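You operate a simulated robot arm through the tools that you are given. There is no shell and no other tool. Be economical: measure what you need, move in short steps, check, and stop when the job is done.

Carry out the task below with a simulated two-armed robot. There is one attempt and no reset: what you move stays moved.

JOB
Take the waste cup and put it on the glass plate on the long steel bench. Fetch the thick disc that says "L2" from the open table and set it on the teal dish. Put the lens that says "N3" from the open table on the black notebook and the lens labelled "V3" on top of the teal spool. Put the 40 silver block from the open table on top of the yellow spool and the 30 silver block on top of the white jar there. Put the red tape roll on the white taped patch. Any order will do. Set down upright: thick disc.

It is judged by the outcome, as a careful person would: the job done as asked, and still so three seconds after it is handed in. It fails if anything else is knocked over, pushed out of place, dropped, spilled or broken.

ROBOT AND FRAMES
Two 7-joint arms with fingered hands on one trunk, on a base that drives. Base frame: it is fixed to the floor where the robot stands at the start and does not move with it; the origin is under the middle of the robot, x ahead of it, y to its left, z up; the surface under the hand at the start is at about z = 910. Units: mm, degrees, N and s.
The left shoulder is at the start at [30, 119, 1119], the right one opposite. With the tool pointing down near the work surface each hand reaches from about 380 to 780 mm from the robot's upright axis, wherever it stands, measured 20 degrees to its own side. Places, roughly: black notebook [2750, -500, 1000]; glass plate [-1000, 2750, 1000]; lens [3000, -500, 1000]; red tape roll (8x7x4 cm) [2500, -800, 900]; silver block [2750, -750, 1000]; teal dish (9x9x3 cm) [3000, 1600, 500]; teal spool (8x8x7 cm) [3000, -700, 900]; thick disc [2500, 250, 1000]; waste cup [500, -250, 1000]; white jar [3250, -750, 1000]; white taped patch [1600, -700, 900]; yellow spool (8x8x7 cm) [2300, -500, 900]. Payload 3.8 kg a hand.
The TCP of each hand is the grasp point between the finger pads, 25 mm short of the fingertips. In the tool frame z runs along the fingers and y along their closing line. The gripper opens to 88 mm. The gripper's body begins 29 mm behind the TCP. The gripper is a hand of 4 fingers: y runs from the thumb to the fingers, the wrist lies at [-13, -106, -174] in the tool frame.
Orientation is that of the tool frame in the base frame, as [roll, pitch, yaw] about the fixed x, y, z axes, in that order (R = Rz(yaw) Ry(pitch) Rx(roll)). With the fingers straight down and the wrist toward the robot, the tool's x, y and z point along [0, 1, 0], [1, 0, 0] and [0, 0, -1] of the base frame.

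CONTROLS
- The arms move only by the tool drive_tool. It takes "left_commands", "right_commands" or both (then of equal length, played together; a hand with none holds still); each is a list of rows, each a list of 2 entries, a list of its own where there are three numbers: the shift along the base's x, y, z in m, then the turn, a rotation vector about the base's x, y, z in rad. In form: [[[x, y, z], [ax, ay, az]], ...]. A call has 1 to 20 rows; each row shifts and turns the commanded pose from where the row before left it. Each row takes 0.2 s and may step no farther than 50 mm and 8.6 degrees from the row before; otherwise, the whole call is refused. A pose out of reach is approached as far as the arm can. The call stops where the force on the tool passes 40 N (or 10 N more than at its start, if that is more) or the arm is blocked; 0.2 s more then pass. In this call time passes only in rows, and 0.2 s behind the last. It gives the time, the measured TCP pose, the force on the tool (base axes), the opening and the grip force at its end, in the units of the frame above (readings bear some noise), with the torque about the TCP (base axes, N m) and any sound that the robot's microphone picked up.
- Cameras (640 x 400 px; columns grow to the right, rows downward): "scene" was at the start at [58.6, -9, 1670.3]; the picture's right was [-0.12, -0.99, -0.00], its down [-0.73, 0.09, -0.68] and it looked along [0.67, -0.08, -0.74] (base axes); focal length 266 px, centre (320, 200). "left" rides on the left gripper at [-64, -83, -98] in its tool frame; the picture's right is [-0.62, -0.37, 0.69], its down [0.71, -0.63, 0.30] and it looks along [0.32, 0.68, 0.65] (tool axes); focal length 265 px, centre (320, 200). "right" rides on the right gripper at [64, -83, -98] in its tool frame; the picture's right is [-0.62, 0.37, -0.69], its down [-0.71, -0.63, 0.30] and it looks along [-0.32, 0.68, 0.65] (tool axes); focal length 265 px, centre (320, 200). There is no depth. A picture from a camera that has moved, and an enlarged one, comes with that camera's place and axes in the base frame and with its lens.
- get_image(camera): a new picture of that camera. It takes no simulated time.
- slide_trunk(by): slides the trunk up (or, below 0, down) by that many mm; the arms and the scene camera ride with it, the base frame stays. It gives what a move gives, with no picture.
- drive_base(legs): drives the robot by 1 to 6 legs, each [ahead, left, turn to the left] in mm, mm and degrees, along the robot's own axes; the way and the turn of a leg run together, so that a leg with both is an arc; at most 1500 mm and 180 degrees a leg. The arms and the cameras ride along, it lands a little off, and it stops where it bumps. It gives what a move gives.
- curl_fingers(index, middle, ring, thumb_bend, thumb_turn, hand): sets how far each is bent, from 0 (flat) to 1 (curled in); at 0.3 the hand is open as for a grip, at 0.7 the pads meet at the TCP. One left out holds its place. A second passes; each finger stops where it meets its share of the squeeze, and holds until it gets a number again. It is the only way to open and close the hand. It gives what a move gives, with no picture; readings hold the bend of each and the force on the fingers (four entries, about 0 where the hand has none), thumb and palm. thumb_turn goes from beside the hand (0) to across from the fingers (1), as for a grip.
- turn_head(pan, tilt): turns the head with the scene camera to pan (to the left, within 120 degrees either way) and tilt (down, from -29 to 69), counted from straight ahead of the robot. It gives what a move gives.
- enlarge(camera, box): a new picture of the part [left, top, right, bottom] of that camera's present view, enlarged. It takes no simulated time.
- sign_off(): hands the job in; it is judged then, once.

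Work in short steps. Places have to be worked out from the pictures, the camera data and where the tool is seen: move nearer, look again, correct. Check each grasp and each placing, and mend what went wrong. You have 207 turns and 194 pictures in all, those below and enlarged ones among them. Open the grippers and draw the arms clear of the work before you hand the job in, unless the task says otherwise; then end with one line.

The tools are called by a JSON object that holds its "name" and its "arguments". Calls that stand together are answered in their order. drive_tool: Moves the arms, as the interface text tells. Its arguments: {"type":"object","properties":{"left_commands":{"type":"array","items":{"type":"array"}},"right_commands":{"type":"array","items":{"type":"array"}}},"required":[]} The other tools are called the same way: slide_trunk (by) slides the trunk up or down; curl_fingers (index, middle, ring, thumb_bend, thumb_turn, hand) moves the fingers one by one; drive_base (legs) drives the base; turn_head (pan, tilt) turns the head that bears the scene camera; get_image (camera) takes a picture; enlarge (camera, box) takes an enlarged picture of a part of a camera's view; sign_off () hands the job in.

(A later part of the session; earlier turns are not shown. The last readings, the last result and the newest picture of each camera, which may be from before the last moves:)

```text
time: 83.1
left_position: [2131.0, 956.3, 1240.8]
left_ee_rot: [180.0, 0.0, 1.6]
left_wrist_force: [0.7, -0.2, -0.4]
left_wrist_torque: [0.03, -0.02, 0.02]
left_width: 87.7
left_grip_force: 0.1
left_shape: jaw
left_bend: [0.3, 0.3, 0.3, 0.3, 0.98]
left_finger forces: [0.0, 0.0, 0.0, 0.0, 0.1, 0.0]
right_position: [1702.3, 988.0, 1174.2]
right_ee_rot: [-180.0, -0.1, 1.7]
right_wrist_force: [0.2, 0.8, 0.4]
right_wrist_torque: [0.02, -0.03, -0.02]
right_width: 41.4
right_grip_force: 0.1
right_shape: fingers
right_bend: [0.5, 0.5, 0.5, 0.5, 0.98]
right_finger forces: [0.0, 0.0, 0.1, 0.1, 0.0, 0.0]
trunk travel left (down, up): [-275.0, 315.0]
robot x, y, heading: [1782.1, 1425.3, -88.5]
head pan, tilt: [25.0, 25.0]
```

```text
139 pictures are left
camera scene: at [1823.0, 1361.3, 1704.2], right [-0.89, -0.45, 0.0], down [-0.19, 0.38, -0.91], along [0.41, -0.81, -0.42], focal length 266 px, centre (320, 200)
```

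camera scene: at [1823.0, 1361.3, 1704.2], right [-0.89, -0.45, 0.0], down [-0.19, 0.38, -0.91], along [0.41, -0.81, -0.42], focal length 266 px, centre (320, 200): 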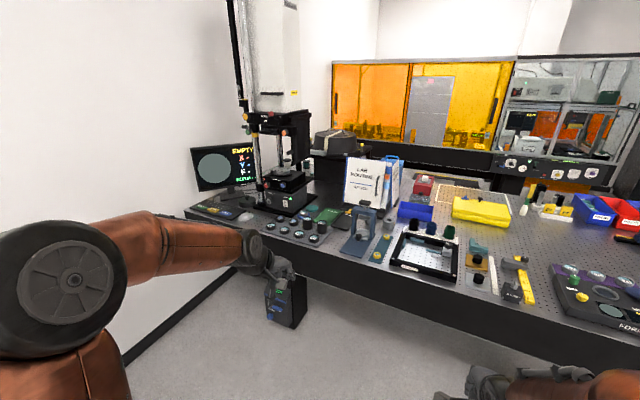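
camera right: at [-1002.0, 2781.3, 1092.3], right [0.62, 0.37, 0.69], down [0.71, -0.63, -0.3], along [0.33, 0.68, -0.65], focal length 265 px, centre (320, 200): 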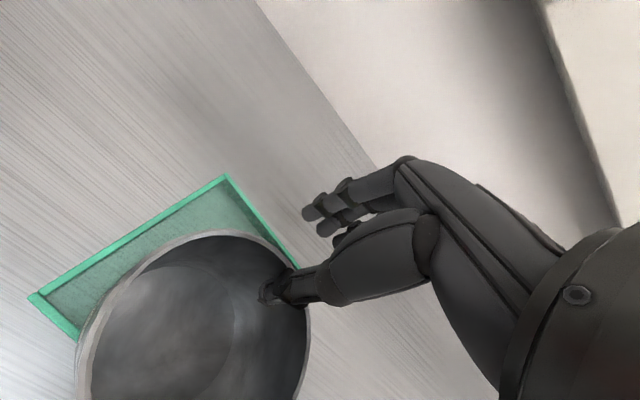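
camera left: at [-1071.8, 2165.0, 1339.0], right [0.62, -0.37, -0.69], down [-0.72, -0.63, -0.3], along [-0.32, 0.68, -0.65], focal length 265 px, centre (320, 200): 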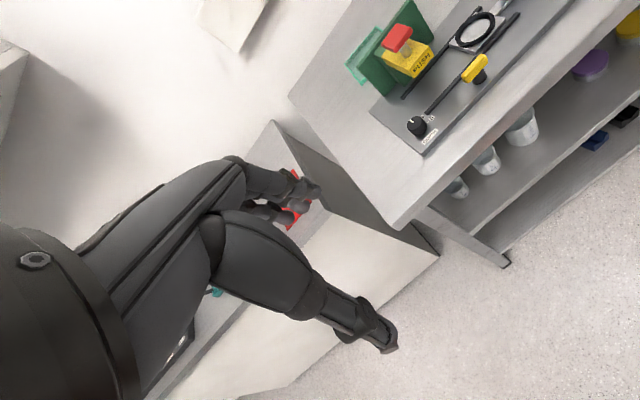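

The disc tray is at about (2534,318). I move along the table and closer.

{"name": "drive_base", "arguments": {"legs": [[0, 560, -1.5], [430, 0, 0]]}}

{"name": "turn_head", "arguments": {"pan": 12, "tilt": 45}}

{"name": "get_image", "arguments": {"camera": "scene"}}

{"name": "get_image", "arguments": {"camera": "left"}}

```text
time: 88.5
left_position: [2673.3, 524.4, 1239.7]
left_ee_rot: [180.0, 0.0, -0.1]
left_wrist_force: [0.4, -0.7, 0.5]
left_wrist_torque: [-0.01, 0.02, 0.04]
left_width: 87.6
left_grip_force: 0.0
left_shape: jaw
left_bend: [0.3, 0.3, 0.3, 0.3, 0.98]
left_finger forces: [0.1, 0.0, 0.0, 0.0, 0.0, 0.0]
right_position: [2244.2, 568.7, 1173.2]
right_ee_rot: [-180.0, 0.0, -0.2]
right_wrist_force: [0.8, -0.2, 0.5]
right_wrist_torque: [0.0, 0.02, 0.01]
right_width: 41.9
right_grip_force: 0.0
right_shape: fingers
right_bend: [0.5, 0.5, 0.5, 0.5, 0.98]
right_finger forces: [0.0, 0.0, 0.0, 0.0, 0.0, 0.0]
trunk travel left (down, up): [-275.0, 315.0]
robot x, y, heading: [2338.1, 1005.3, -90.1]
head pan, tilt: [25.0, 25.0]
```

```text
time: 89.3
left_position: [2673.6, 525.9, 1239.3]
left_ee_rot: [179.9, 0.0, 0.0]
left_wrist_force: [0.2, 0.2, 0.3]
left_wrist_torque: [0.0, -0.03, -0.02]
left_width: 87.8
left_grip_force: 0.0
left_shape: jaw
left_bend: [0.3, 0.3, 0.3, 0.3, 0.98]
left_finger forces: [0.1, 0.0, 0.0, 0.0, 0.0, 0.0]
right_position: [2243.9, 569.9, 1173.7]
right_ee_rot: [180.0, 0.0, -0.2]
right_wrist_force: [0.1, 0.7, 0.2]
right_wrist_torque: [-0.01, 0.03, -0.01]
right_width: 41.5
right_grip_force: 0.2
right_shape: fingers
right_bend: [0.5, 0.5, 0.5, 0.5, 0.98]
right_finger forces: [0.0, 0.0, 0.1, 0.0, 0.0, 0.0]
trunk travel left (down, up): [-275.0, 315.0]
robot x, y, heading: [2340.7, 1004.4, -90.1]
head pan, tilt: [12.0, 45.0]
```

```text
138 pictures are left
camera scene: at [2354.9, 943.2, 1673.8], right [-0.98, -0.21, 0.0], down [-0.15, 0.69, -0.71], along [0.15, -0.69, -0.71], focal length 266 px, centre (320, 200)
```

scene: 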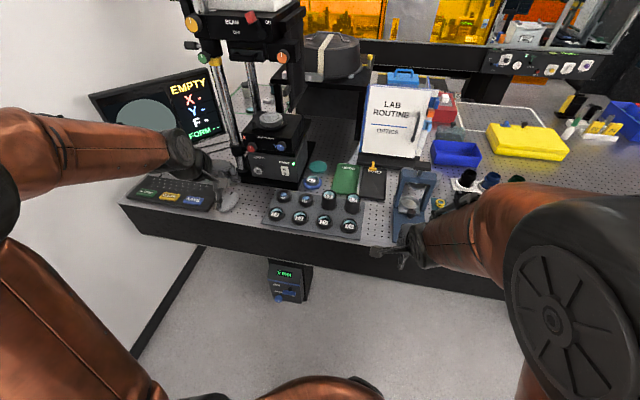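

```text
137 pictures are left
camera left: at [2608.8, 608.5, 1339.2], right [-0.62, 0.37, -0.69], down [0.72, 0.63, -0.3], along [0.32, -0.68, -0.65], focal length 265 px, centre (320, 200)
```

left: 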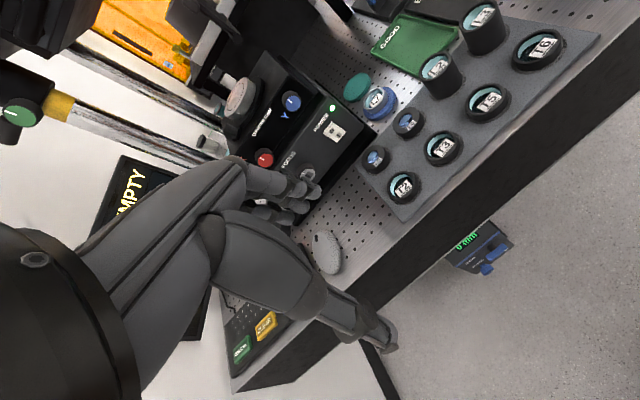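

I zoom on the tray to read labels.

{"name": "enlarge", "arguments": {"camera": "scene", "box": [250, 150, 410, 250]}}

{"name": "enlarge", "arguments": {"camera": "left", "box": [340, 0, 600, 220]}}

```text
4.00 times, centred on (330, 200) of scene
camera zoom: at [2354.9, 943.2, 1673.8], right [-0.98, -0.21, 0.0], down [-0.15, 0.69, -0.71], along [0.15, -0.69, -0.71], focal length 1065 px, centre (280, 200)
```

zoom: 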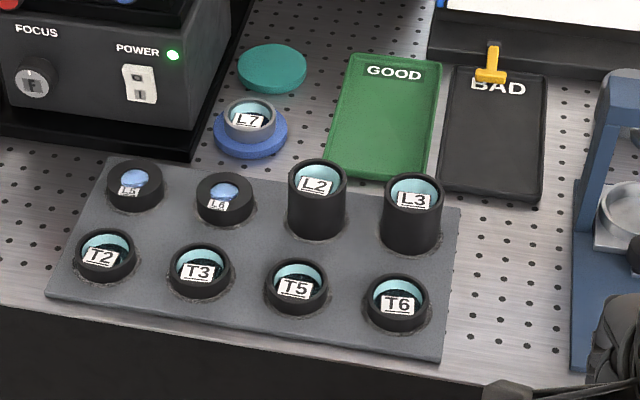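

```text
1.82 times, centred on (470, 110) of left
camera zoom: at [2608.8, 608.5, 1339.2], right [-0.62, 0.37, -0.69], down [0.72, 0.63, -0.3], along [0.32, -0.68, -0.65], focal length 483 px, centre (47, 364)
```

zoom: 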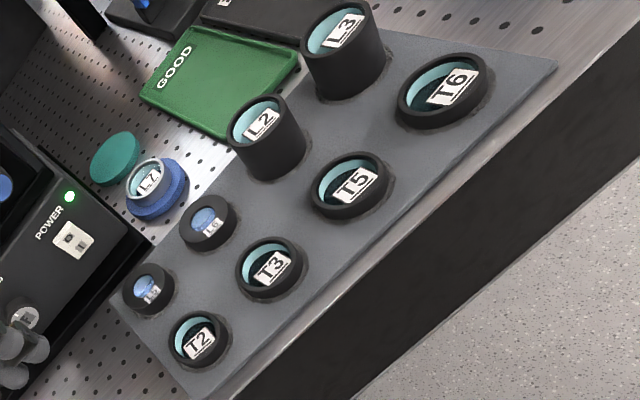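

L2's top triangulates to (2471,242,986), Ø≈54, tall cylinder. Before picking I look at the shelf cart with the teal dish to choose a grasp.

{"name": "turn_head", "arguments": {"pan": 119, "tilt": 40}}

{"name": "get_image", "arguments": {"camera": "scene"}}

```text
time: 91.2
left_position: [2673.3, 525.2, 1240.1]
left_ee_rot: [180.0, 0.0, -0.1]
left_wrist_force: [1.2, 0.5, 0.0]
left_wrist_torque: [0.03, 0.0, 0.01]
left_width: 87.4
left_grip_force: 0.0
left_shape: jaw
left_bend: [0.3, 0.3, 0.3, 0.3, 0.98]
left_finger forces: [0.1, 0.1, 0.0, 0.1, 0.1, 0.0]
right_position: [2244.0, 569.8, 1173.3]
right_ee_rot: [-179.9, -0.1, -0.1]
right_wrist_force: [0.2, 0.5, -0.2]
right_wrist_torque: [-0.01, 0.02, 0.01]
right_width: 41.6
right_grip_force: 0.1
right_shape: fingers
right_bend: [0.5, 0.5, 0.5, 0.5, 0.98]
right_finger forces: [0.1, 0.0, 0.1, 0.1, 0.0, 0.0]
trunk travel left (down, up): [-275.0, 315.0]
robot x, y, heading: [2337.4, 1002.4, -90.2]
head pan, tilt: [119.0, 40.0]
```

```text
134 pictures are left
camera scene: at [2412.5, 1063.5, 1681.0], right [0.48, -0.88, 0.0], down [-0.56, -0.31, -0.77], along [0.67, 0.37, -0.64], focal length 266 px, centre (320, 200)
```

scene: 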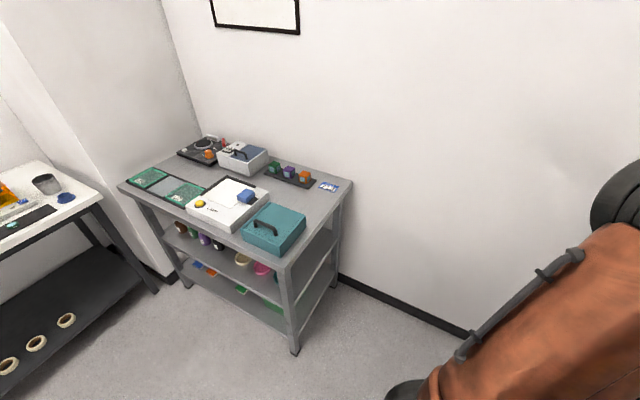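

The cart front is at about x=2880, y 1475–2510, facing -x. I turn to face it and lower the viewpoint to inspect the shelf.

{"name": "drive_base", "arguments": {"legs": [[0, 0, 90], [-350, 620, 0]]}}

{"name": "slide_trunk", "arguments": {"by": -270}}

{"name": "turn_head", "arguments": {"pan": 0, "tilt": 38}}

{"name": "get_image", "arguments": {"camera": "scene"}}

{"name": "get_image", "arguments": {"camera": "left"}}

```text
time: 98.9
left_position: [2468.1, 1961.2, 1242.3]
left_ee_rot: [179.9, -0.1, 90.0]
left_wrist_force: [0.1, -0.8, -0.1]
left_wrist_torque: [0.01, 0.03, 0.03]
left_width: 87.6
left_grip_force: 0.2
left_shape: jaw
left_bend: [0.3, 0.3, 0.3, 0.3, 0.98]
left_finger forces: [0.0, 0.0, 0.0, 0.1, 0.1, 0.0]
right_position: [2423.9, 1531.6, 1173.2]
right_ee_rot: [180.0, -0.1, 90.1]
right_wrist_force: [-0.2, -0.2, -0.7]
right_wrist_torque: [0.03, 0.03, -0.03]
right_width: 41.2
right_grip_force: 0.0
right_shape: fingers
right_bend: [0.5, 0.5, 0.5, 0.5, 0.98]
right_finger forces: [0.0, 0.0, 0.1, 0.0, 0.0, 0.0]
trunk travel left (down, up): [-275.0, 315.0]
robot x, y, heading: [1991.2, 1623.3, 0.2]
head pan, tilt: [119.0, 40.0]
```

```text
time: 101.7
left_position: [2467.5, 1960.9, 970.4]
left_ee_rot: [180.0, 0.0, 90.0]
left_wrist_force: [-0.4, 0.3, 1.2]
left_wrist_torque: [0.02, -0.01, -0.01]
left_width: 87.4
left_grip_force: 0.0
left_shape: jaw
left_bend: [0.3, 0.3, 0.3, 0.3, 0.98]
left_finger forces: [0.0, 0.0, 0.0, 0.1, 0.0, 0.1]
right_position: [2423.4, 1531.0, 903.1]
right_ee_rot: [179.9, 0.0, 90.0]
right_wrist_force: [-0.1, 0.6, -0.1]
right_wrist_torque: [-0.02, 0.02, 0.02]
right_width: 41.3
right_grip_force: 0.1
right_shape: fingers
right_bend: [0.5, 0.5, 0.5, 0.5, 0.98]
right_finger forces: [0.1, 0.0, 0.1, 0.1, 0.0, 0.0]
trunk travel left (down, up): [-5.0, 585.0]
robot x, y, heading: [1994.2, 1627.2, 0.2]
head pan, tilt: [119.0, 40.0]
```

```text
time: 103.6
left_position: [2467.1, 1960.4, 970.5]
left_ee_rot: [180.0, -0.1, 90.0]
left_wrist_force: [0.6, -0.5, 0.1]
left_wrist_torque: [-0.01, 0.02, -0.05]
left_width: 87.7
left_grip_force: 0.1
left_shape: jaw
left_bend: [0.3, 0.3, 0.3, 0.3, 0.98]
left_finger forces: [0.0, 0.1, 0.0, 0.0, 0.0, 0.0]
right_position: [2422.8, 1531.6, 904.0]
right_ee_rot: [-179.9, 0.0, 90.0]
right_wrist_force: [0.6, -0.8, 0.4]
right_wrist_torque: [-0.01, -0.02, 0.03]
right_width: 41.3
right_grip_force: 0.0
right_shape: fingers
right_bend: [0.5, 0.5, 0.5, 0.5, 0.98]
right_finger forces: [0.1, 0.0, 0.0, 0.0, 0.0, 0.1]
trunk travel left (down, up): [-5.0, 585.0]
robot x, y, heading: [1990.7, 1628.5, 0.2]
head pan, tilt: [0.0, 38.0]
```

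```text
133 pictures are left
camera scene: at [2056.7, 1626.4, 1413.9], right [0.0, -1.0, 0.0], down [-0.62, 0.0, -0.79], along [0.79, 0.0, -0.62], focal length 266 px, centre (320, 200)
```

scene: 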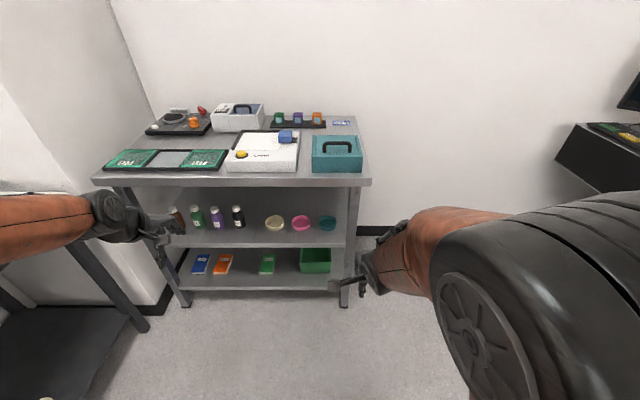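

```text
132 pictures are left
camera left: at [2383.8, 1896.4, 1069.1], right [-0.37, -0.62, -0.69], down [-0.63, 0.71, -0.3], along [0.68, 0.32, -0.65], focal length 265 px, centre (320, 200)
```

left: 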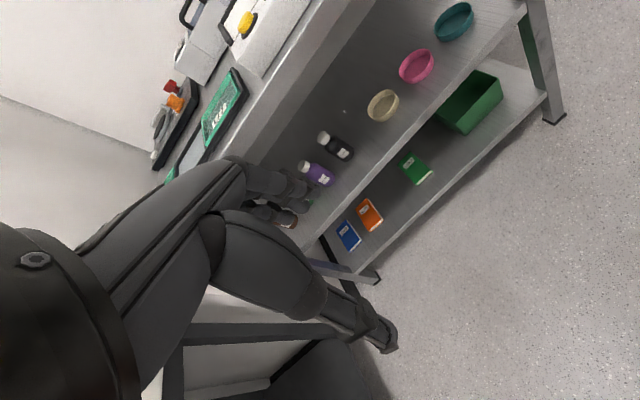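

The dish is at (2970,1594), rim z≈557, about 118 mm inside the shelf front; a tool-down grasp gripping L2 near its top works. I return to the disc tray to use the left hand.

{"name": "slide_trunk", "arguments": {"by": 270}}

{"name": "drive_base", "arguments": {"legs": [[350, -620, 0], [0, 0, -90], [140, 0, 0]]}}

{"name": "turn_head", "arguments": {"pan": 12, "tilt": 50}}

{"name": "get_image", "arguments": {"camera": "scene"}}

{"name": "get_image", "arguments": {"camera": "left"}}

```text
time: 106.4
left_position: [2467.3, 1961.6, 1240.4]
left_ee_rot: [-180.0, 0.0, 90.0]
left_wrist_force: [0.0, -0.4, -0.5]
left_wrist_torque: [-0.02, 0.0, -0.01]
left_width: 87.6
left_grip_force: 0.1
left_shape: jaw
left_bend: [0.3, 0.3, 0.3, 0.3, 0.98]
left_finger forces: [0.1, 0.1, 0.0, 0.0, 0.1, 0.0]
right_position: [2423.1, 1531.7, 1173.6]
right_ee_rot: [-179.9, -0.1, 90.0]
right_wrist_force: [-0.2, -0.1, 0.0]
right_wrist_torque: [-0.05, 0.0, -0.01]
right_width: 41.5
right_grip_force: 0.1
right_shape: fingers
right_bend: [0.5, 0.5, 0.5, 0.5, 0.98]
right_finger forces: [0.0, 0.0, 0.1, 0.0, 0.0, 0.0]
trunk travel left (down, up): [-275.0, 315.0]
robot x, y, heading: [1991.6, 1622.9, -0.0]
head pan, tilt: [0.0, 38.0]
```

```text
time: 115.0
left_position: [2665.1, 387.0, 1240.9]
left_ee_rot: [179.9, 0.1, -1.2]
left_wrist_force: [0.0, -0.3, 0.2]
left_wrist_torque: [0.0, -0.02, -0.02]
left_width: 87.5
left_grip_force: 0.0
left_shape: jaw
left_bend: [0.3, 0.3, 0.3, 0.3, 0.98]
left_finger forces: [0.0, 0.1, 0.0, 0.0, 0.0, 0.1]
right_position: [2236.5, 441.0, 1171.9]
right_ee_rot: [-179.9, -0.1, -1.1]
right_wrist_force: [0.5, 0.0, -0.6]
right_wrist_torque: [0.01, -0.01, 0.02]
right_width: 41.5
right_grip_force: 0.1
right_shape: fingers
right_bend: [0.5, 0.5, 0.5, 0.5, 0.98]
right_finger forces: [0.0, 0.0, 0.1, 0.0, 0.0, 0.1]
trunk travel left (down, up): [-275.0, 315.0]
robot x, y, heading: [2341.1, 871.0, -91.2]
head pan, tilt: [0.0, 38.0]
```

```text
time: 115.8
left_position: [2666.5, 388.5, 1239.9]
left_ee_rot: [179.9, 0.1, -1.1]
left_wrist_force: [0.1, -0.4, 1.1]
left_wrist_torque: [-0.01, 0.05, 0.02]
left_width: 87.7
left_grip_force: 0.0
left_shape: jaw
left_bend: [0.3, 0.3, 0.3, 0.3, 0.98]
left_finger forces: [0.1, 0.1, 0.1, 0.1, 0.0, 0.0]
right_position: [2236.9, 440.7, 1173.3]
right_ee_rot: [180.0, 0.0, -1.2]
right_wrist_force: [0.4, 0.2, -0.6]
right_wrist_torque: [0.01, 0.01, 0.03]
right_width: 41.4
right_grip_force: 0.0
right_shape: fingers
right_bend: [0.5, 0.5, 0.5, 0.5, 0.98]
right_finger forces: [0.1, 0.0, 0.0, 0.1, 0.1, 0.0]
trunk travel left (down, up): [-275.0, 315.0]
robot x, y, heading: [2339.2, 870.3, -91.1]
head pan, tilt: [12.0, 50.0]
```

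```text
131 pictures are left
camera scene: at [2354.2, 816.2, 1666.8], right [-0.98, -0.19, 0.0], down [-0.14, 0.75, -0.64], along [0.12, -0.63, -0.77], focal length 266 px, centre (320, 200)
```

scene: 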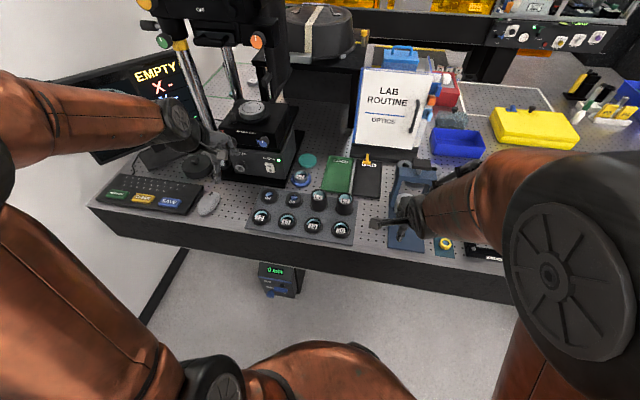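

```text
130 pictures are left
camera left: at [2602.6, 472.6, 1339.2], right [-0.61, 0.38, -0.69], down [0.73, 0.61, -0.3], along [0.31, -0.69, -0.65], focal length 265 px, centre (320, 200)
```

left: 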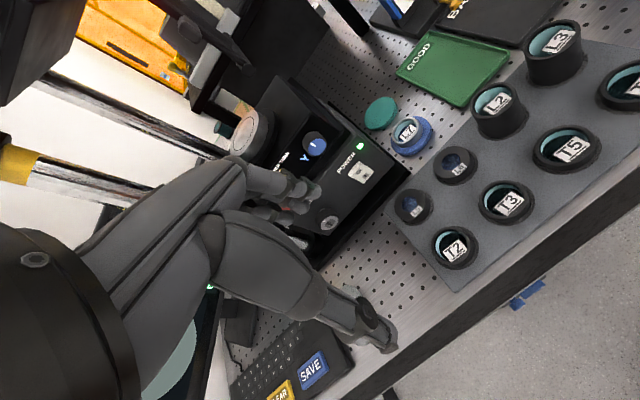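

I refine L2's position with a scene zoom.

{"name": "enlarge", "arguments": {"camera": "scene", "box": [240, 140, 400, 240]}}

```text
4.00 times, centred on (320, 190) of scene
camera zoom: at [2354.2, 816.2, 1666.8], right [-0.98, -0.19, 0.0], down [-0.14, 0.75, -0.64], along [0.12, -0.63, -0.77], focal length 1065 px, centre (320, 240)
```

zoom: 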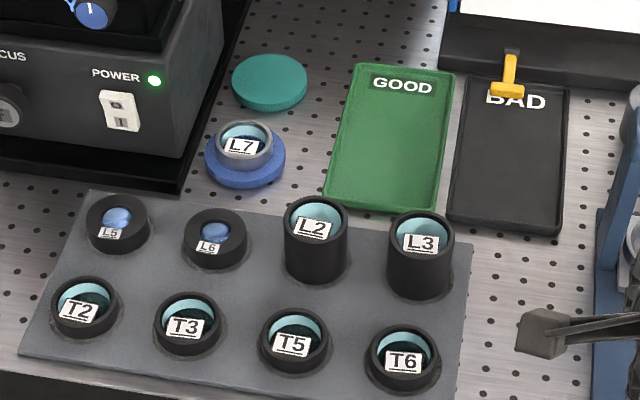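

L2's top is at about (2469,234,982). I hover the left hand above it.

{"name": "drive_tool", "arguments": {"left_commands": [[[-0.0328, -0.0257, 0], [0, 0, 0]], [[-0.0328, -0.0257, 0], [0, 0, 0]], [[-0.0328, -0.0257, 0], [0, 0, 0]], [[-0.0328, -0.0257, 0], [0, 0, 0]], [[-0.0328, -0.0257, 0], [0, 0, 0]], [[-0.0328, -0.0257, 0], [0, 0, 0.02]], [[0, 0, -0.045], [0, 0, 0]], [[0, 0, -0.045], [0, 0, 0]], [[0, 0, -0.04], [0, 0, 0]]]}}

{"name": "get_image", "arguments": {"camera": "left"}}

{"name": "enlarge", "arguments": {"camera": "scene", "box": [240, 110, 432, 230]}}

```text
time: 117.8
left_position: [2468.7, 233.3, 1109.6]
left_ee_rot: [-180.0, -0.1, 0.1]
left_wrist_force: [-0.2, 0.4, 0.3]
left_wrist_torque: [-0.02, 0.01, -0.01]
left_width: 87.9
left_grip_force: 0.0
left_shape: jaw
left_bend: [0.3, 0.3, 0.3, 0.3, 0.98]
left_finger forces: [0.0, 0.0, 0.0, 0.0, 0.0, 0.0]
right_position: [2237.1, 439.4, 1173.4]
right_ee_rot: [-179.8, 0.0, -1.2]
right_wrist_force: [0.3, -1.0, -0.2]
right_wrist_torque: [0.0, 0.0, 0.0]
right_width: 41.4
right_grip_force: 0.0
right_shape: fingers
right_bend: [0.5, 0.5, 0.5, 0.5, 0.98]
right_finger forces: [0.1, 0.0, 0.1, 0.1, 0.0, 0.0]
trunk travel left (down, up): [-275.0, 315.0]
robot x, y, heading: [2341.6, 875.3, -91.1]
head pan, tilt: [12.0, 50.0]
```

```text
128 pictures are left
camera left: at [2404.5, 316.3, 1208.7], right [-0.62, 0.37, -0.69], down [0.71, 0.63, -0.3], along [0.32, -0.68, -0.65], focal length 265 px, centre (320, 200)
```

left: 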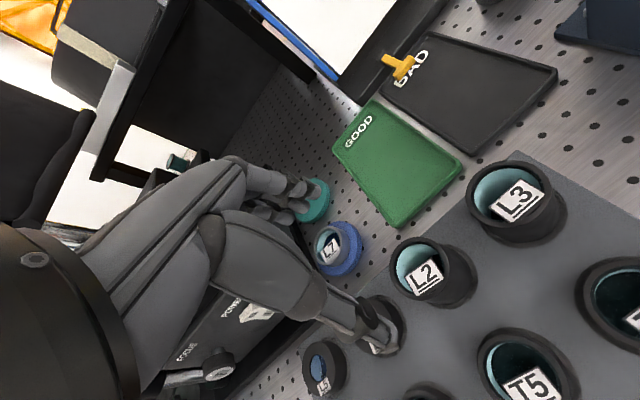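

```text
3.33 times, centred on (336, 170) of scene
camera zoom: at [2354.1, 815.4, 1666.7], right [-0.98, -0.19, 0.0], down [-0.14, 0.75, -0.64], along [0.12, -0.63, -0.77], focal length 887 px, centre (267, 300)
```

zoom: 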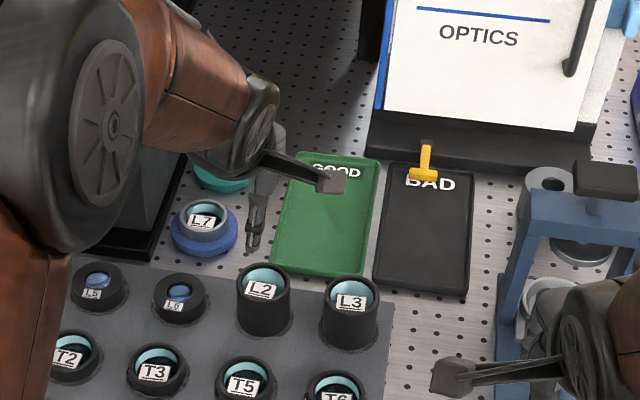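

Left-camera view puts L2 at (2462–2469,234). I pre-shape to ~76 mm opening, offset x to 2459 so the finger row centres, and lower to z≈968.

{"name": "curl_fingers", "arguments": {"hand": "left", "index": 0.34, "middle": 0.34, "ring": 0.34, "thumb_bend": 0.34}}

{"name": "drive_tool", "arguments": {"left_commands": [[[-0.009, 0, -0.04], [0, 0, 0]], [[0, 0, -0.04], [0, 0, 0]], [[0, 0, -0.025], [0, 0, 0]]]}}

{"name": "get_image", "arguments": {"camera": "left"}}

{"name": "enlarge", "arguments": {"camera": "scene", "box": [260, 150, 388, 230]}}

```text
time: 118.8
left_position: [2470.4, 233.3, 1109.6]
left_ee_rot: [-180.0, 0.0, 0.0]
left_wrist_force: [0.4, -0.2, -0.2]
left_wrist_torque: [0.01, 0.01, 0.01]
left_width: 77.0
left_grip_force: 0.1
left_shape: fingers
left_bend: [0.34, 0.34, 0.34, 0.34, 0.98]
left_finger forces: [0.0, 0.0, 0.0, 0.1, 0.0, 0.0]
right_position: [2237.8, 441.1, 1173.3]
right_ee_rot: [-179.9, 0.0, -1.2]
right_wrist_force: [0.0, 0.6, 0.0]
right_wrist_torque: [0.01, -0.04, -0.01]
right_width: 41.6
right_grip_force: 0.1
right_shape: fingers
right_bend: [0.5, 0.5, 0.5, 0.5, 0.98]
right_finger forces: [0.0, 0.1, 0.0, 0.0, 0.1, 0.0]
trunk travel left (down, up): [-275.0, 315.0]
robot x, y, heading: [2342.2, 872.4, -91.2]
head pan, tilt: [12.0, 50.0]
```

```text
time: 119.6
left_position: [2459.1, 233.6, 1005.7]
left_ee_rot: [-180.0, 0.0, -0.1]
left_wrist_force: [0.3, 0.0, -0.3]
left_wrist_torque: [-0.01, 0.02, -0.01]
left_width: 77.0
left_grip_force: 0.0
left_shape: fingers
left_bend: [0.34, 0.34, 0.34, 0.34, 0.98]
left_finger forces: [0.0, 0.0, 0.0, 0.0, 0.0, 0.0]
right_position: [2236.5, 440.8, 1174.1]
right_ee_rot: [180.0, 0.0, -1.2]
right_wrist_force: [1.5, 0.7, -1.0]
right_wrist_torque: [-0.04, 0.0, 0.04]
right_width: 41.7
right_grip_force: 0.1
right_shape: fingers
right_bend: [0.5, 0.5, 0.5, 0.5, 0.98]
right_finger forces: [0.0, 0.0, 0.0, 0.0, 0.0, 0.0]
trunk travel left (down, up): [-275.0, 315.0]
robot x, y, heading: [2339.4, 871.6, -91.1]
head pan, tilt: [12.0, 50.0]
```

```text
126 pictures are left
camera left: at [2394.6, 315.6, 1104.1], right [-0.62, 0.37, -0.69], down [0.71, 0.63, -0.3], along [0.32, -0.68, -0.65], focal length 265 px, centre (320, 200)
```

left: 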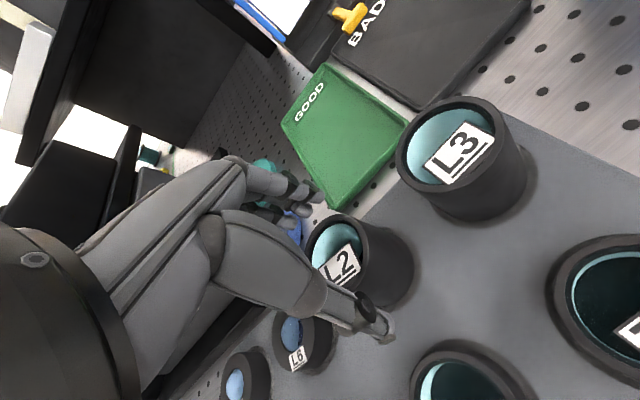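

```text
5.00 times, centred on (324, 190) of scene
camera zoom: at [2354.0, 815.7, 1666.8], right [-0.98, -0.19, 0.0], down [-0.14, 0.75, -0.64], along [0.12, -0.63, -0.77], focal length 1331 px, centre (300, 250)
```

zoom: 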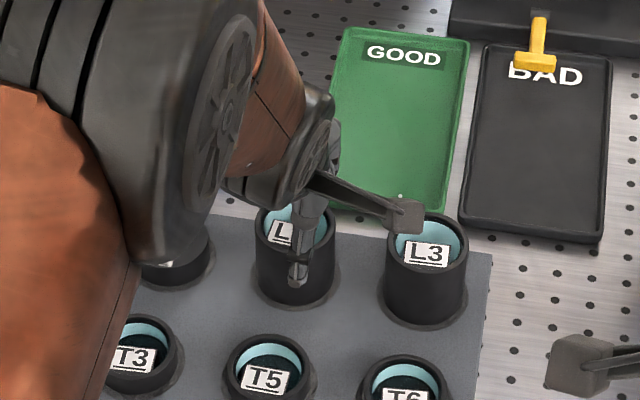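

Thumb is in front of L2, fingers behind. Lower 37 mm and close.

{"name": "drive_tool", "arguments": {"left_commands": [[[0, 0, -0.02], [0, 0, 0]], [[0, 0, -0.016], [0, 0, 0]]]}}

{"name": "curl_fingers", "arguments": {"hand": "left", "index": 0.6, "middle": 0.6, "ring": 0.6, "thumb_bend": 0.6}}

{"name": "get_image", "arguments": {"camera": "left"}}

```text
time: 120.2
left_position: [2459.5, 234.2, 969.7]
left_ee_rot: [179.9, 0.0, 0.0]
left_wrist_force: [-0.3, -0.4, 0.2]
left_wrist_torque: [-0.02, 0.01, 0.02]
left_width: 76.8
left_grip_force: 0.1
left_shape: fingers
left_bend: [0.34, 0.34, 0.34, 0.34, 0.98]
left_finger forces: [0.1, 0.0, 0.0, 0.0, 0.1, 0.0]
right_position: [2238.1, 440.4, 1173.6]
right_ee_rot: [-179.9, 0.0, -1.2]
right_wrist_force: [-0.3, -0.7, 0.0]
right_wrist_torque: [0.03, -0.01, -0.02]
right_width: 41.6
right_grip_force: 0.0
right_shape: fingers
right_bend: [0.5, 0.5, 0.5, 0.5, 0.98]
right_finger forces: [0.0, 0.0, 0.1, 0.1, 0.0, 0.0]
trunk travel left (down, up): [-275.0, 315.0]
robot x, y, heading: [2340.9, 873.0, -91.2]
head pan, tilt: [12.0, 50.0]
```

```text
time: 121.2
left_position: [2459.5, 232.9, 969.1]
left_ee_rot: [179.9, 0.0, 0.0]
left_wrist_force: [0.1, -2.2, 2.8]
left_wrist_torque: [-0.23, -0.08, -0.04]
left_width: 38.7
left_grip_force: 12.9
left_shape: fingers
left_bend: [0.54, 0.52, 0.54, 0.51, 0.96]
left_finger forces: [2.9, 6.6, 4.6, 0.1, 11.9, 0.0]
right_position: [2237.6, 441.6, 1173.7]
right_ee_rot: [180.0, 0.1, -1.2]
right_wrist_force: [1.0, -0.4, -0.6]
right_wrist_torque: [-0.02, -0.03, -0.01]
right_width: 41.6
right_grip_force: 0.1
right_shape: fingers
right_bend: [0.5, 0.5, 0.5, 0.5, 0.98]
right_finger forces: [0.0, 0.0, 0.1, 0.0, 0.0, 0.0]
trunk travel left (down, up): [-275.0, 315.0]
robot x, y, heading: [2339.2, 871.6, -91.1]
head pan, tilt: [12.0, 50.0]
```

```text
124 pictures are left
camera left: at [2394.9, 316.5, 1068.3], right [-0.62, 0.37, -0.69], down [0.71, 0.63, -0.31], along [0.32, -0.68, -0.65], focal length 265 px, centre (320, 200)
```

left: 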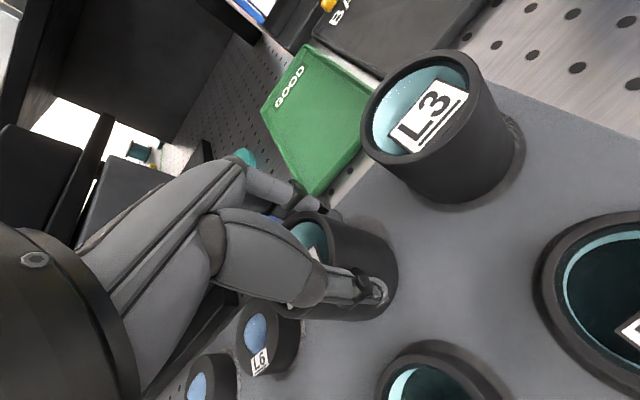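

All fingers grip (13 N). I lift.

{"name": "drive_tool", "arguments": {"left_commands": [[[0, 0, 0.015], [0, 0, 0]], [[0, 0, 0.03], [0, 0, 0]], [[0, 0, 0.04], [0, 0, 0]], [[0, 0, 0.045], [0, 0, 0]]]}}

{"name": "get_image", "arguments": {"camera": "left"}}

{"name": "enlarge", "arguments": {"camera": "scene", "box": [240, 120, 400, 220]}}

```text
time: 122.2
left_position: [2459.4, 234.9, 1099.8]
left_ee_rot: [-180.0, 0.0, -0.1]
left_wrist_force: [-0.2, 0.0, -2.9]
left_wrist_torque: [-0.02, 0.05, -0.03]
left_width: 38.6
left_grip_force: 11.8
left_shape: fingers
left_bend: [0.55, 0.53, 0.54, 0.51, 0.95]
left_finger forces: [2.6, 5.5, 4.1, 0.0, 11.5, 0.1]
right_position: [2237.5, 440.8, 1173.3]
right_ee_rot: [180.0, 0.0, -1.3]
right_wrist_force: [0.1, -0.5, 0.1]
right_wrist_torque: [-0.01, -0.01, -0.01]
right_width: 41.5
right_grip_force: 0.1
right_shape: fingers
right_bend: [0.5, 0.5, 0.5, 0.5, 0.98]
right_finger forces: [0.0, 0.0, 0.1, 0.0, 0.0, 0.0]
trunk travel left (down, up): [-275.0, 315.0]
robot x, y, heading: [2338.8, 870.7, -91.0]
head pan, tilt: [12.0, 50.0]
```

```text
123 pictures are left
camera left: at [2394.4, 318.2, 1199.2], right [-0.62, 0.37, -0.69], down [0.72, 0.63, -0.3], along [0.32, -0.68, -0.65], focal length 265 px, centre (320, 200)
```

left: 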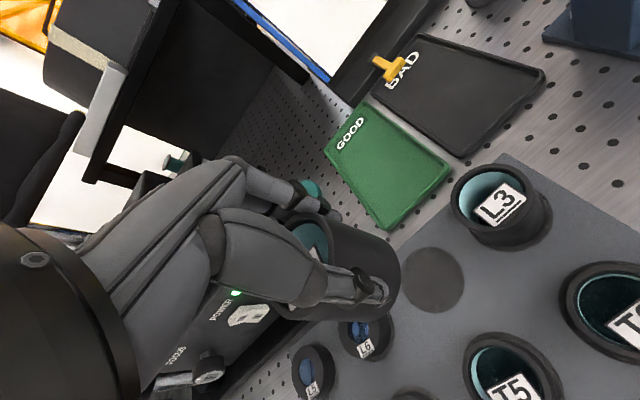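

```text
4.00 times, centred on (320, 170) of scene
camera zoom: at [2354.1, 817.0, 1666.8], right [-0.98, -0.19, 0.0], down [-0.14, 0.75, -0.64], along [0.12, -0.63, -0.77], focal length 1065 px, centre (320, 320)
```

zoom: 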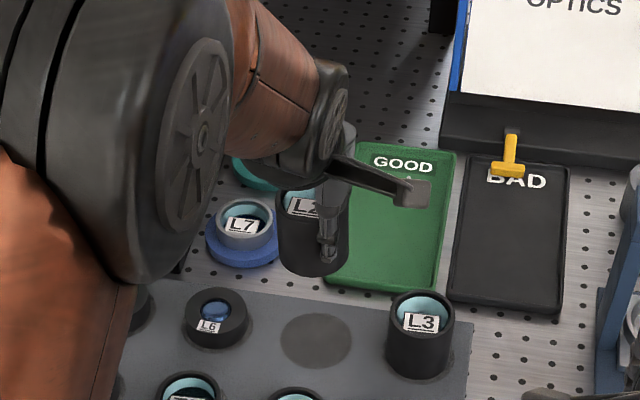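

L2 is held upright, weight ~3 N. I back off, turn to the cart and stop with the hand just outside the shelf.

{"name": "drive_base", "arguments": {"legs": [[-300, 0, 0], [0, 0, 91], [-240, 303, 0]]}}

{"name": "slide_trunk", "arguments": {"by": -270}}

{"name": "turn_head", "arguments": {"pan": 5, "tilt": 35}}

{"name": "get_image", "arguments": {"camera": "scene"}}

{"name": "get_image", "arguments": {"camera": "left"}}

```text
time: 130.1
left_position: [2748.0, 1598.4, 1099.6]
left_ee_rot: [-180.0, 0.0, 90.2]
left_wrist_force: [0.0, 0.0, -3.5]
left_wrist_torque: [-0.01, -0.03, -0.01]
left_width: 38.0
left_grip_force: 11.3
left_shape: fingers
left_bend: [0.55, 0.53, 0.55, 0.51, 0.95]
left_finger forces: [2.4, 5.0, 3.9, 0.0, 10.8, 0.0]
right_position: [2542.7, 1375.8, 1172.4]
right_ee_rot: [-179.9, 0.1, 89.2]
right_wrist_force: [-0.6, 0.6, -0.3]
right_wrist_torque: [0.02, 0.0, 0.0]
right_width: 41.5
right_grip_force: 0.0
right_shape: fingers
right_bend: [0.5, 0.5, 0.5, 0.5, 0.98]
right_finger forces: [0.0, 0.1, 0.0, 0.0, 0.1, 0.0]
trunk travel left (down, up): [-275.0, 315.0]
robot x, y, heading: [2109.5, 1471.4, -0.8]
head pan, tilt: [12.0, 50.0]
```

```text
time: 132.8
left_position: [2747.8, 1597.3, 830.1]
left_ee_rot: [179.9, 0.0, 90.3]
left_wrist_force: [0.2, -0.2, -2.2]
left_wrist_torque: [-0.01, 0.0, 0.01]
left_width: 38.1
left_grip_force: 11.1
left_shape: fingers
left_bend: [0.55, 0.53, 0.55, 0.51, 0.95]
left_finger forces: [2.5, 5.1, 4.0, 0.1, 10.6, 0.1]
right_position: [2543.2, 1375.5, 903.1]
right_ee_rot: [-179.8, 0.1, 89.3]
right_wrist_force: [-0.4, -0.6, 0.0]
right_wrist_torque: [-0.01, -0.01, 0.03]
right_width: 41.4
right_grip_force: 0.0
right_shape: fingers
right_bend: [0.5, 0.5, 0.5, 0.5, 0.98]
right_finger forces: [0.0, 0.1, 0.0, 0.0, 0.0, 0.0]
trunk travel left (down, up): [-5.0, 585.0]
robot x, y, heading: [2116.9, 1472.1, -0.6]
head pan, tilt: [12.0, 50.0]
```

```text
time: 133.6
left_position: [2748.1, 1596.8, 830.0]
left_ee_rot: [-179.9, 0.0, 90.3]
left_wrist_force: [0.2, 0.3, -3.3]
left_wrist_torque: [-0.02, -0.01, 0.01]
left_width: 38.0
left_grip_force: 11.0
left_shape: fingers
left_bend: [0.55, 0.53, 0.55, 0.51, 0.95]
left_finger forces: [2.4, 5.1, 4.0, 0.1, 10.6, 0.0]
right_position: [2542.7, 1374.1, 903.8]
right_ee_rot: [-179.8, 0.0, 89.2]
right_wrist_force: [0.7, 0.6, 0.2]
right_wrist_torque: [0.01, -0.02, -0.01]
right_width: 41.5
right_grip_force: 0.1
right_shape: fingers
right_bend: [0.5, 0.5, 0.5, 0.5, 0.98]
right_finger forces: [0.0, 0.0, 0.1, 0.0, 0.0, 0.0]
trunk travel left (down, up): [-5.0, 585.0]
robot x, y, heading: [2113.4, 1476.7, -0.8]
head pan, tilt: [5.0, 35.0]
```

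```text
121 pictures are left
camera scene: at [2179.4, 1481.5, 1418.4], right [0.07, -1.0, 0.0], down [-0.57, -0.04, -0.82], along [0.82, 0.06, -0.57], focal length 266 px, centre (320, 200)
```

scene: 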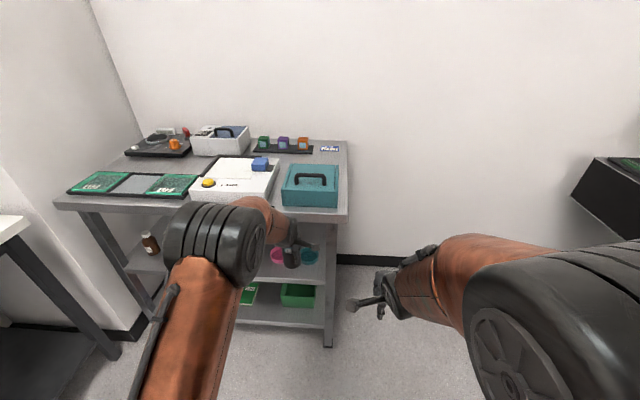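

```text
120 pictures are left
camera left: at [2665.0, 1532.5, 928.4], right [-0.36, -0.62, -0.69], down [-0.63, 0.71, -0.3], along [0.68, 0.33, -0.65], focal length 265 px, centre (320, 200)
```

left: 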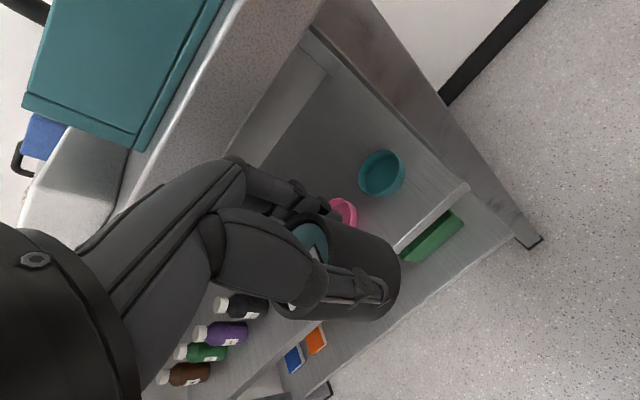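

Dish at about (2982,1587). I lower outside the shelf to z≈625 and inspect clearances.

{"name": "drive_tool", "arguments": {"left_commands": [[[0, 0, -0.045], [0, 0, 0]], [[0, 0, -0.045], [0, 0, 0]], [[0, 0, -0.045], [0, 0, 0]], [[0, 0, -0.045], [0, 0, 0]], [[0, 0, -0.025], [0, 0, 0]]]}}

{"name": "enlarge", "arguments": {"camera": "scene", "box": [160, 150, 400, 300]}}

{"name": "get_image", "arguments": {"camera": "left"}}

{"name": "get_image", "arguments": {"camera": "right"}}

```text
time: 134.8
left_position: [2749.5, 1596.7, 626.1]
left_ee_rot: [179.9, 0.0, 90.3]
left_wrist_force: [0.5, 0.7, -3.1]
left_wrist_torque: [-0.07, 0.03, 0.01]
left_width: 37.7
left_grip_force: 10.8
left_shape: fingers
left_bend: [0.56, 0.53, 0.55, 0.51, 0.95]
left_finger forces: [2.3, 4.9, 4.2, 0.0, 10.4, 0.0]
right_position: [2543.3, 1374.4, 902.7]
right_ee_rot: [-179.9, -0.1, 89.2]
right_wrist_force: [0.4, 0.0, 0.0]
right_wrist_torque: [0.02, 0.0, 0.03]
right_width: 41.4
right_grip_force: 0.0
right_shape: fingers
right_bend: [0.5, 0.5, 0.5, 0.5, 0.98]
right_finger forces: [0.0, 0.0, 0.1, 0.1, 0.0, 0.0]
trunk travel left (down, up): [-5.0, 585.0]
robot x, y, heading: [2109.7, 1473.6, -0.9]
head pan, tilt: [5.0, 35.0]
```

```text
2.67 times, centred on (280, 225) of scene
camera zoom: at [2179.7, 1481.5, 1418.5], right [0.07, -1.0, 0.0], down [-0.57, -0.04, -0.82], along [0.82, 0.06, -0.57], focal length 710 px, centre (427, 133)
```

zoom: 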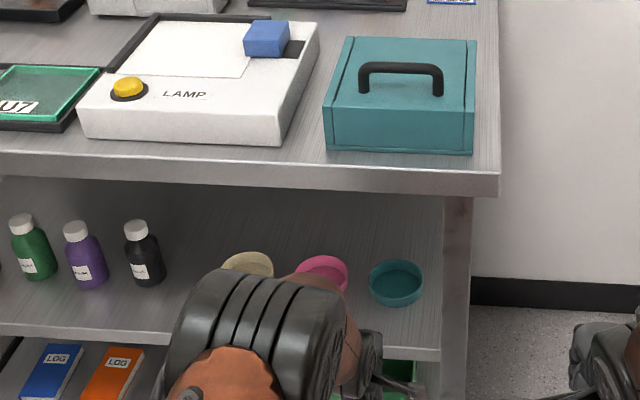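

```text
118 pictures are left
camera left: at [2665.1, 1531.9, 724.0], right [-0.36, -0.62, -0.69], down [-0.63, 0.71, -0.31], along [0.68, 0.33, -0.65], focal length 265 px, centre (320, 200)
```

left: 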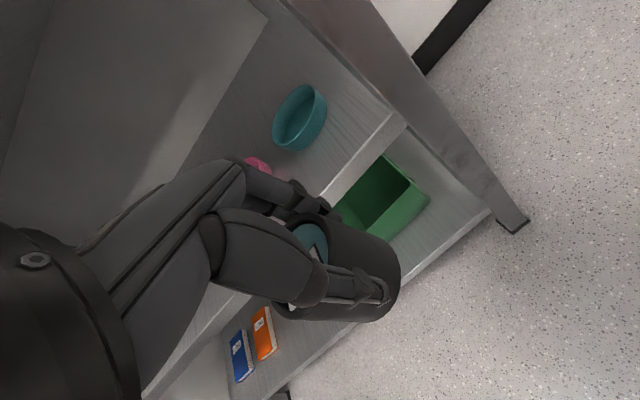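

```text
117 pictures are left
camera right: at [2461.4, 1440.2, 1002.7], right [0.36, -0.62, 0.69], down [-0.64, -0.71, -0.3], along [0.68, -0.33, -0.65], focal length 265 px, centre (320, 200)
```

right: 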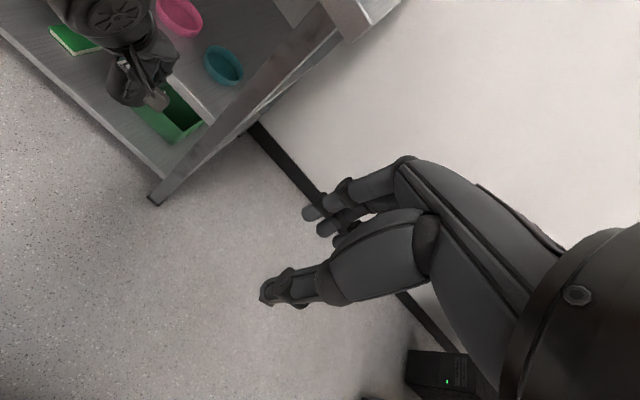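

Refining with all views: dish centre ≈(2990,1592), rim z≈547, the upper shelf's lip underside ≈860. I dip to z 613 and drive the base forward 170 mm to enter the shelf.

{"name": "drive_tool", "arguments": {"left_commands": [[[0, 0, -0.013], [0, 0, 0]]]}}

{"name": "drive_base", "arguments": {"legs": [[170, 0, 0]]}}

{"name": "get_image", "arguments": {"camera": "left"}}

{"name": "get_image", "arguments": {"camera": "right"}}

{"name": "get_image", "arguments": {"camera": "scene"}}

```text
time: 135.2
left_position: [2748.3, 1596.6, 612.6]
left_ee_rot: [180.0, -0.1, 90.3]
left_wrist_force: [-0.1, 0.9, -2.4]
left_wrist_torque: [0.0, -0.02, -0.02]
left_width: 38.0
left_grip_force: 10.4
left_shape: fingers
left_bend: [0.56, 0.53, 0.55, 0.51, 0.95]
left_finger forces: [2.3, 4.8, 4.1, 0.1, 10.4, 0.1]
right_position: [2543.4, 1373.6, 903.0]
right_ee_rot: [180.0, 0.0, 89.2]
right_wrist_force: [0.3, 0.5, -0.6]
right_wrist_torque: [0.02, -0.03, -0.02]
right_width: 41.4
right_grip_force: 0.0
right_shape: fingers
right_bend: [0.5, 0.5, 0.5, 0.5, 0.98]
right_finger forces: [0.1, 0.0, 0.0, 0.0, 0.0, 0.1]
trunk travel left (down, up): [-5.0, 585.0]
robot x, y, heading: [2110.3, 1475.5, -0.7]
head pan, tilt: [5.0, 35.0]
```

```text
time: 136.6
left_position: [2917.0, 1595.7, 612.2]
left_ee_rot: [-179.9, 0.1, 90.4]
left_wrist_force: [0.6, -0.2, -3.8]
left_wrist_torque: [-0.01, -0.01, -0.02]
left_width: 37.7
left_grip_force: 10.8
left_shape: fingers
left_bend: [0.56, 0.53, 0.55, 0.51, 0.95]
left_finger forces: [2.4, 4.9, 4.2, 0.0, 10.4, 0.1]
right_position: [2713.4, 1371.8, 902.0]
right_ee_rot: [-179.9, 0.0, 89.2]
right_wrist_force: [0.2, -0.6, 0.0]
right_wrist_torque: [0.01, 0.02, 0.01]
right_width: 41.7
right_grip_force: 0.0
right_shape: fingers
right_bend: [0.5, 0.5, 0.5, 0.5, 0.98]
right_finger forces: [0.0, 0.1, 0.0, 0.1, 0.0, 0.0]
trunk travel left (down, up): [-5.0, 585.0]
robot x, y, heading: [2283.8, 1470.6, -1.0]
head pan, tilt: [5.0, 35.0]
```

```text
116 pictures are left
camera left: at [2835.2, 1530.1, 710.5], right [-0.36, -0.62, -0.69], down [-0.64, 0.71, -0.3], along [0.68, 0.33, -0.65], focal length 265 px, centre (320, 200)
```

left: 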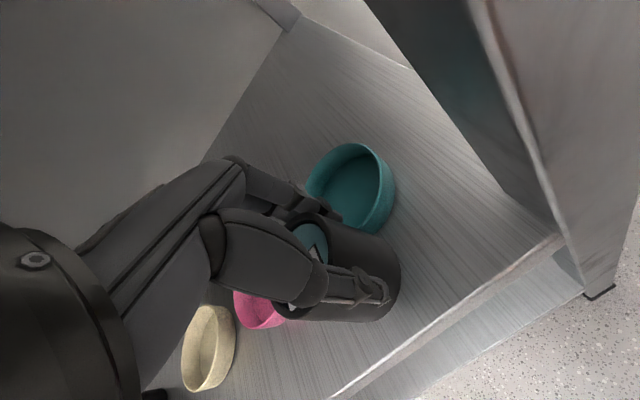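

```text
115 pictures are left
camera right: at [2632.1, 1438.1, 1002.4], right [0.36, -0.62, 0.69], down [-0.64, -0.71, -0.3], along [0.68, -0.33, -0.66], focal length 265 px, centre (320, 200)
```

right: 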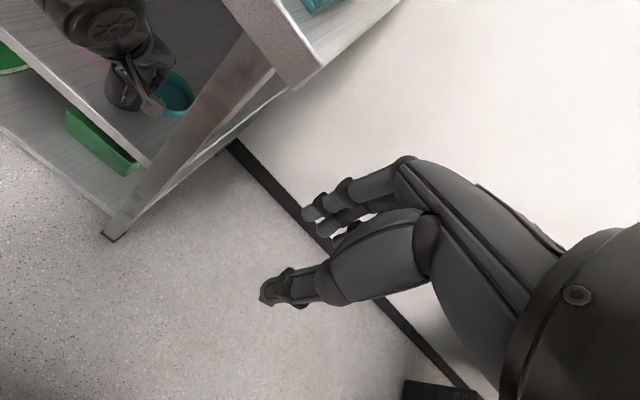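

```text
114 pictures are left
camera scene: at [2350.7, 1479.2, 1418.4], right [0.07, -1.0, 0.0], down [-0.57, -0.04, -0.82], along [0.82, 0.06, -0.57], focal length 266 px, centre (320, 200)
```

scene: 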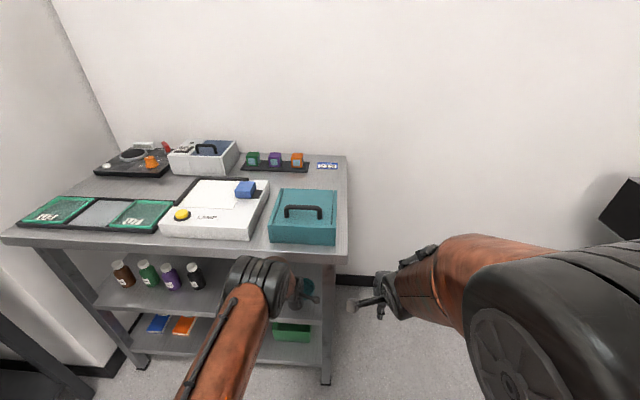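

Dish centre reads ≈(2993,1586). I move the hand forward ~70 mm and -12 mm in y, then look.

{"name": "drive_tool", "arguments": {"left_commands": [[[0.035, -0.006, 0], [0, 0, 0]], [[0.035, -0.006, 0], [0, 0, 0]]]}}

{"name": "get_image", "arguments": {"camera": "left"}}

{"name": "enlarge", "arguments": {"camera": "right", "box": [40, 20, 280, 170]}}

```text
time: 137.2
left_position: [2976.6, 1592.6, 609.0]
left_ee_rot: [-179.3, -0.3, 90.7]
left_wrist_force: [-15.0, 33.2, -2.3]
left_wrist_torque: [-3.86, -1.54, -4.4]
left_width: 37.8
left_grip_force: 10.9
left_shape: fingers
left_bend: [0.56, 0.54, 0.55, 0.51, 0.95]
left_finger forces: [2.6, 4.7, 4.4, 0.1, 10.3, 0.1]
right_position: [2708.3, 1377.5, 906.0]
right_ee_rot: [179.7, 0.1, 89.6]
right_wrist_force: [0.0, -0.8, -0.5]
right_wrist_torque: [0.01, 0.02, -0.01]
right_width: 41.6
right_grip_force: 0.0
right_shape: fingers
right_bend: [0.5, 0.5, 0.5, 0.5, 0.98]
right_finger forces: [0.0, 0.0, 0.0, 0.0, 0.0, 0.1]
trunk travel left (down, up): [-5.0, 585.0]
robot x, y, heading: [2277.4, 1470.5, -0.6]
head pan, tilt: [5.0, 35.0]
```

```text
113 pictures are left
camera left: at [2895.4, 1527.4, 707.7], right [-0.37, -0.62, -0.69], down [-0.64, 0.71, -0.29], along [0.67, 0.34, -0.66], focal length 265 px, centre (320, 200)
```

left: 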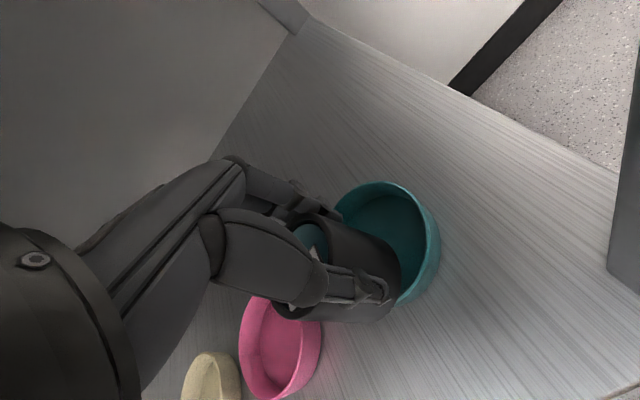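

```text
2.67 times, centred on (160, 95) of right
camera zoom: at [2624.7, 1442.9, 1004.5], right [0.36, -0.62, 0.7], down [-0.64, -0.71, -0.3], along [0.68, -0.33, -0.65], focal length 708 px, centre (747, 480)
```

zoom: 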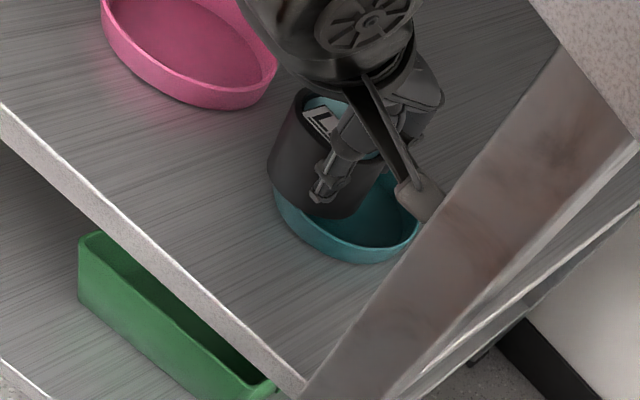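

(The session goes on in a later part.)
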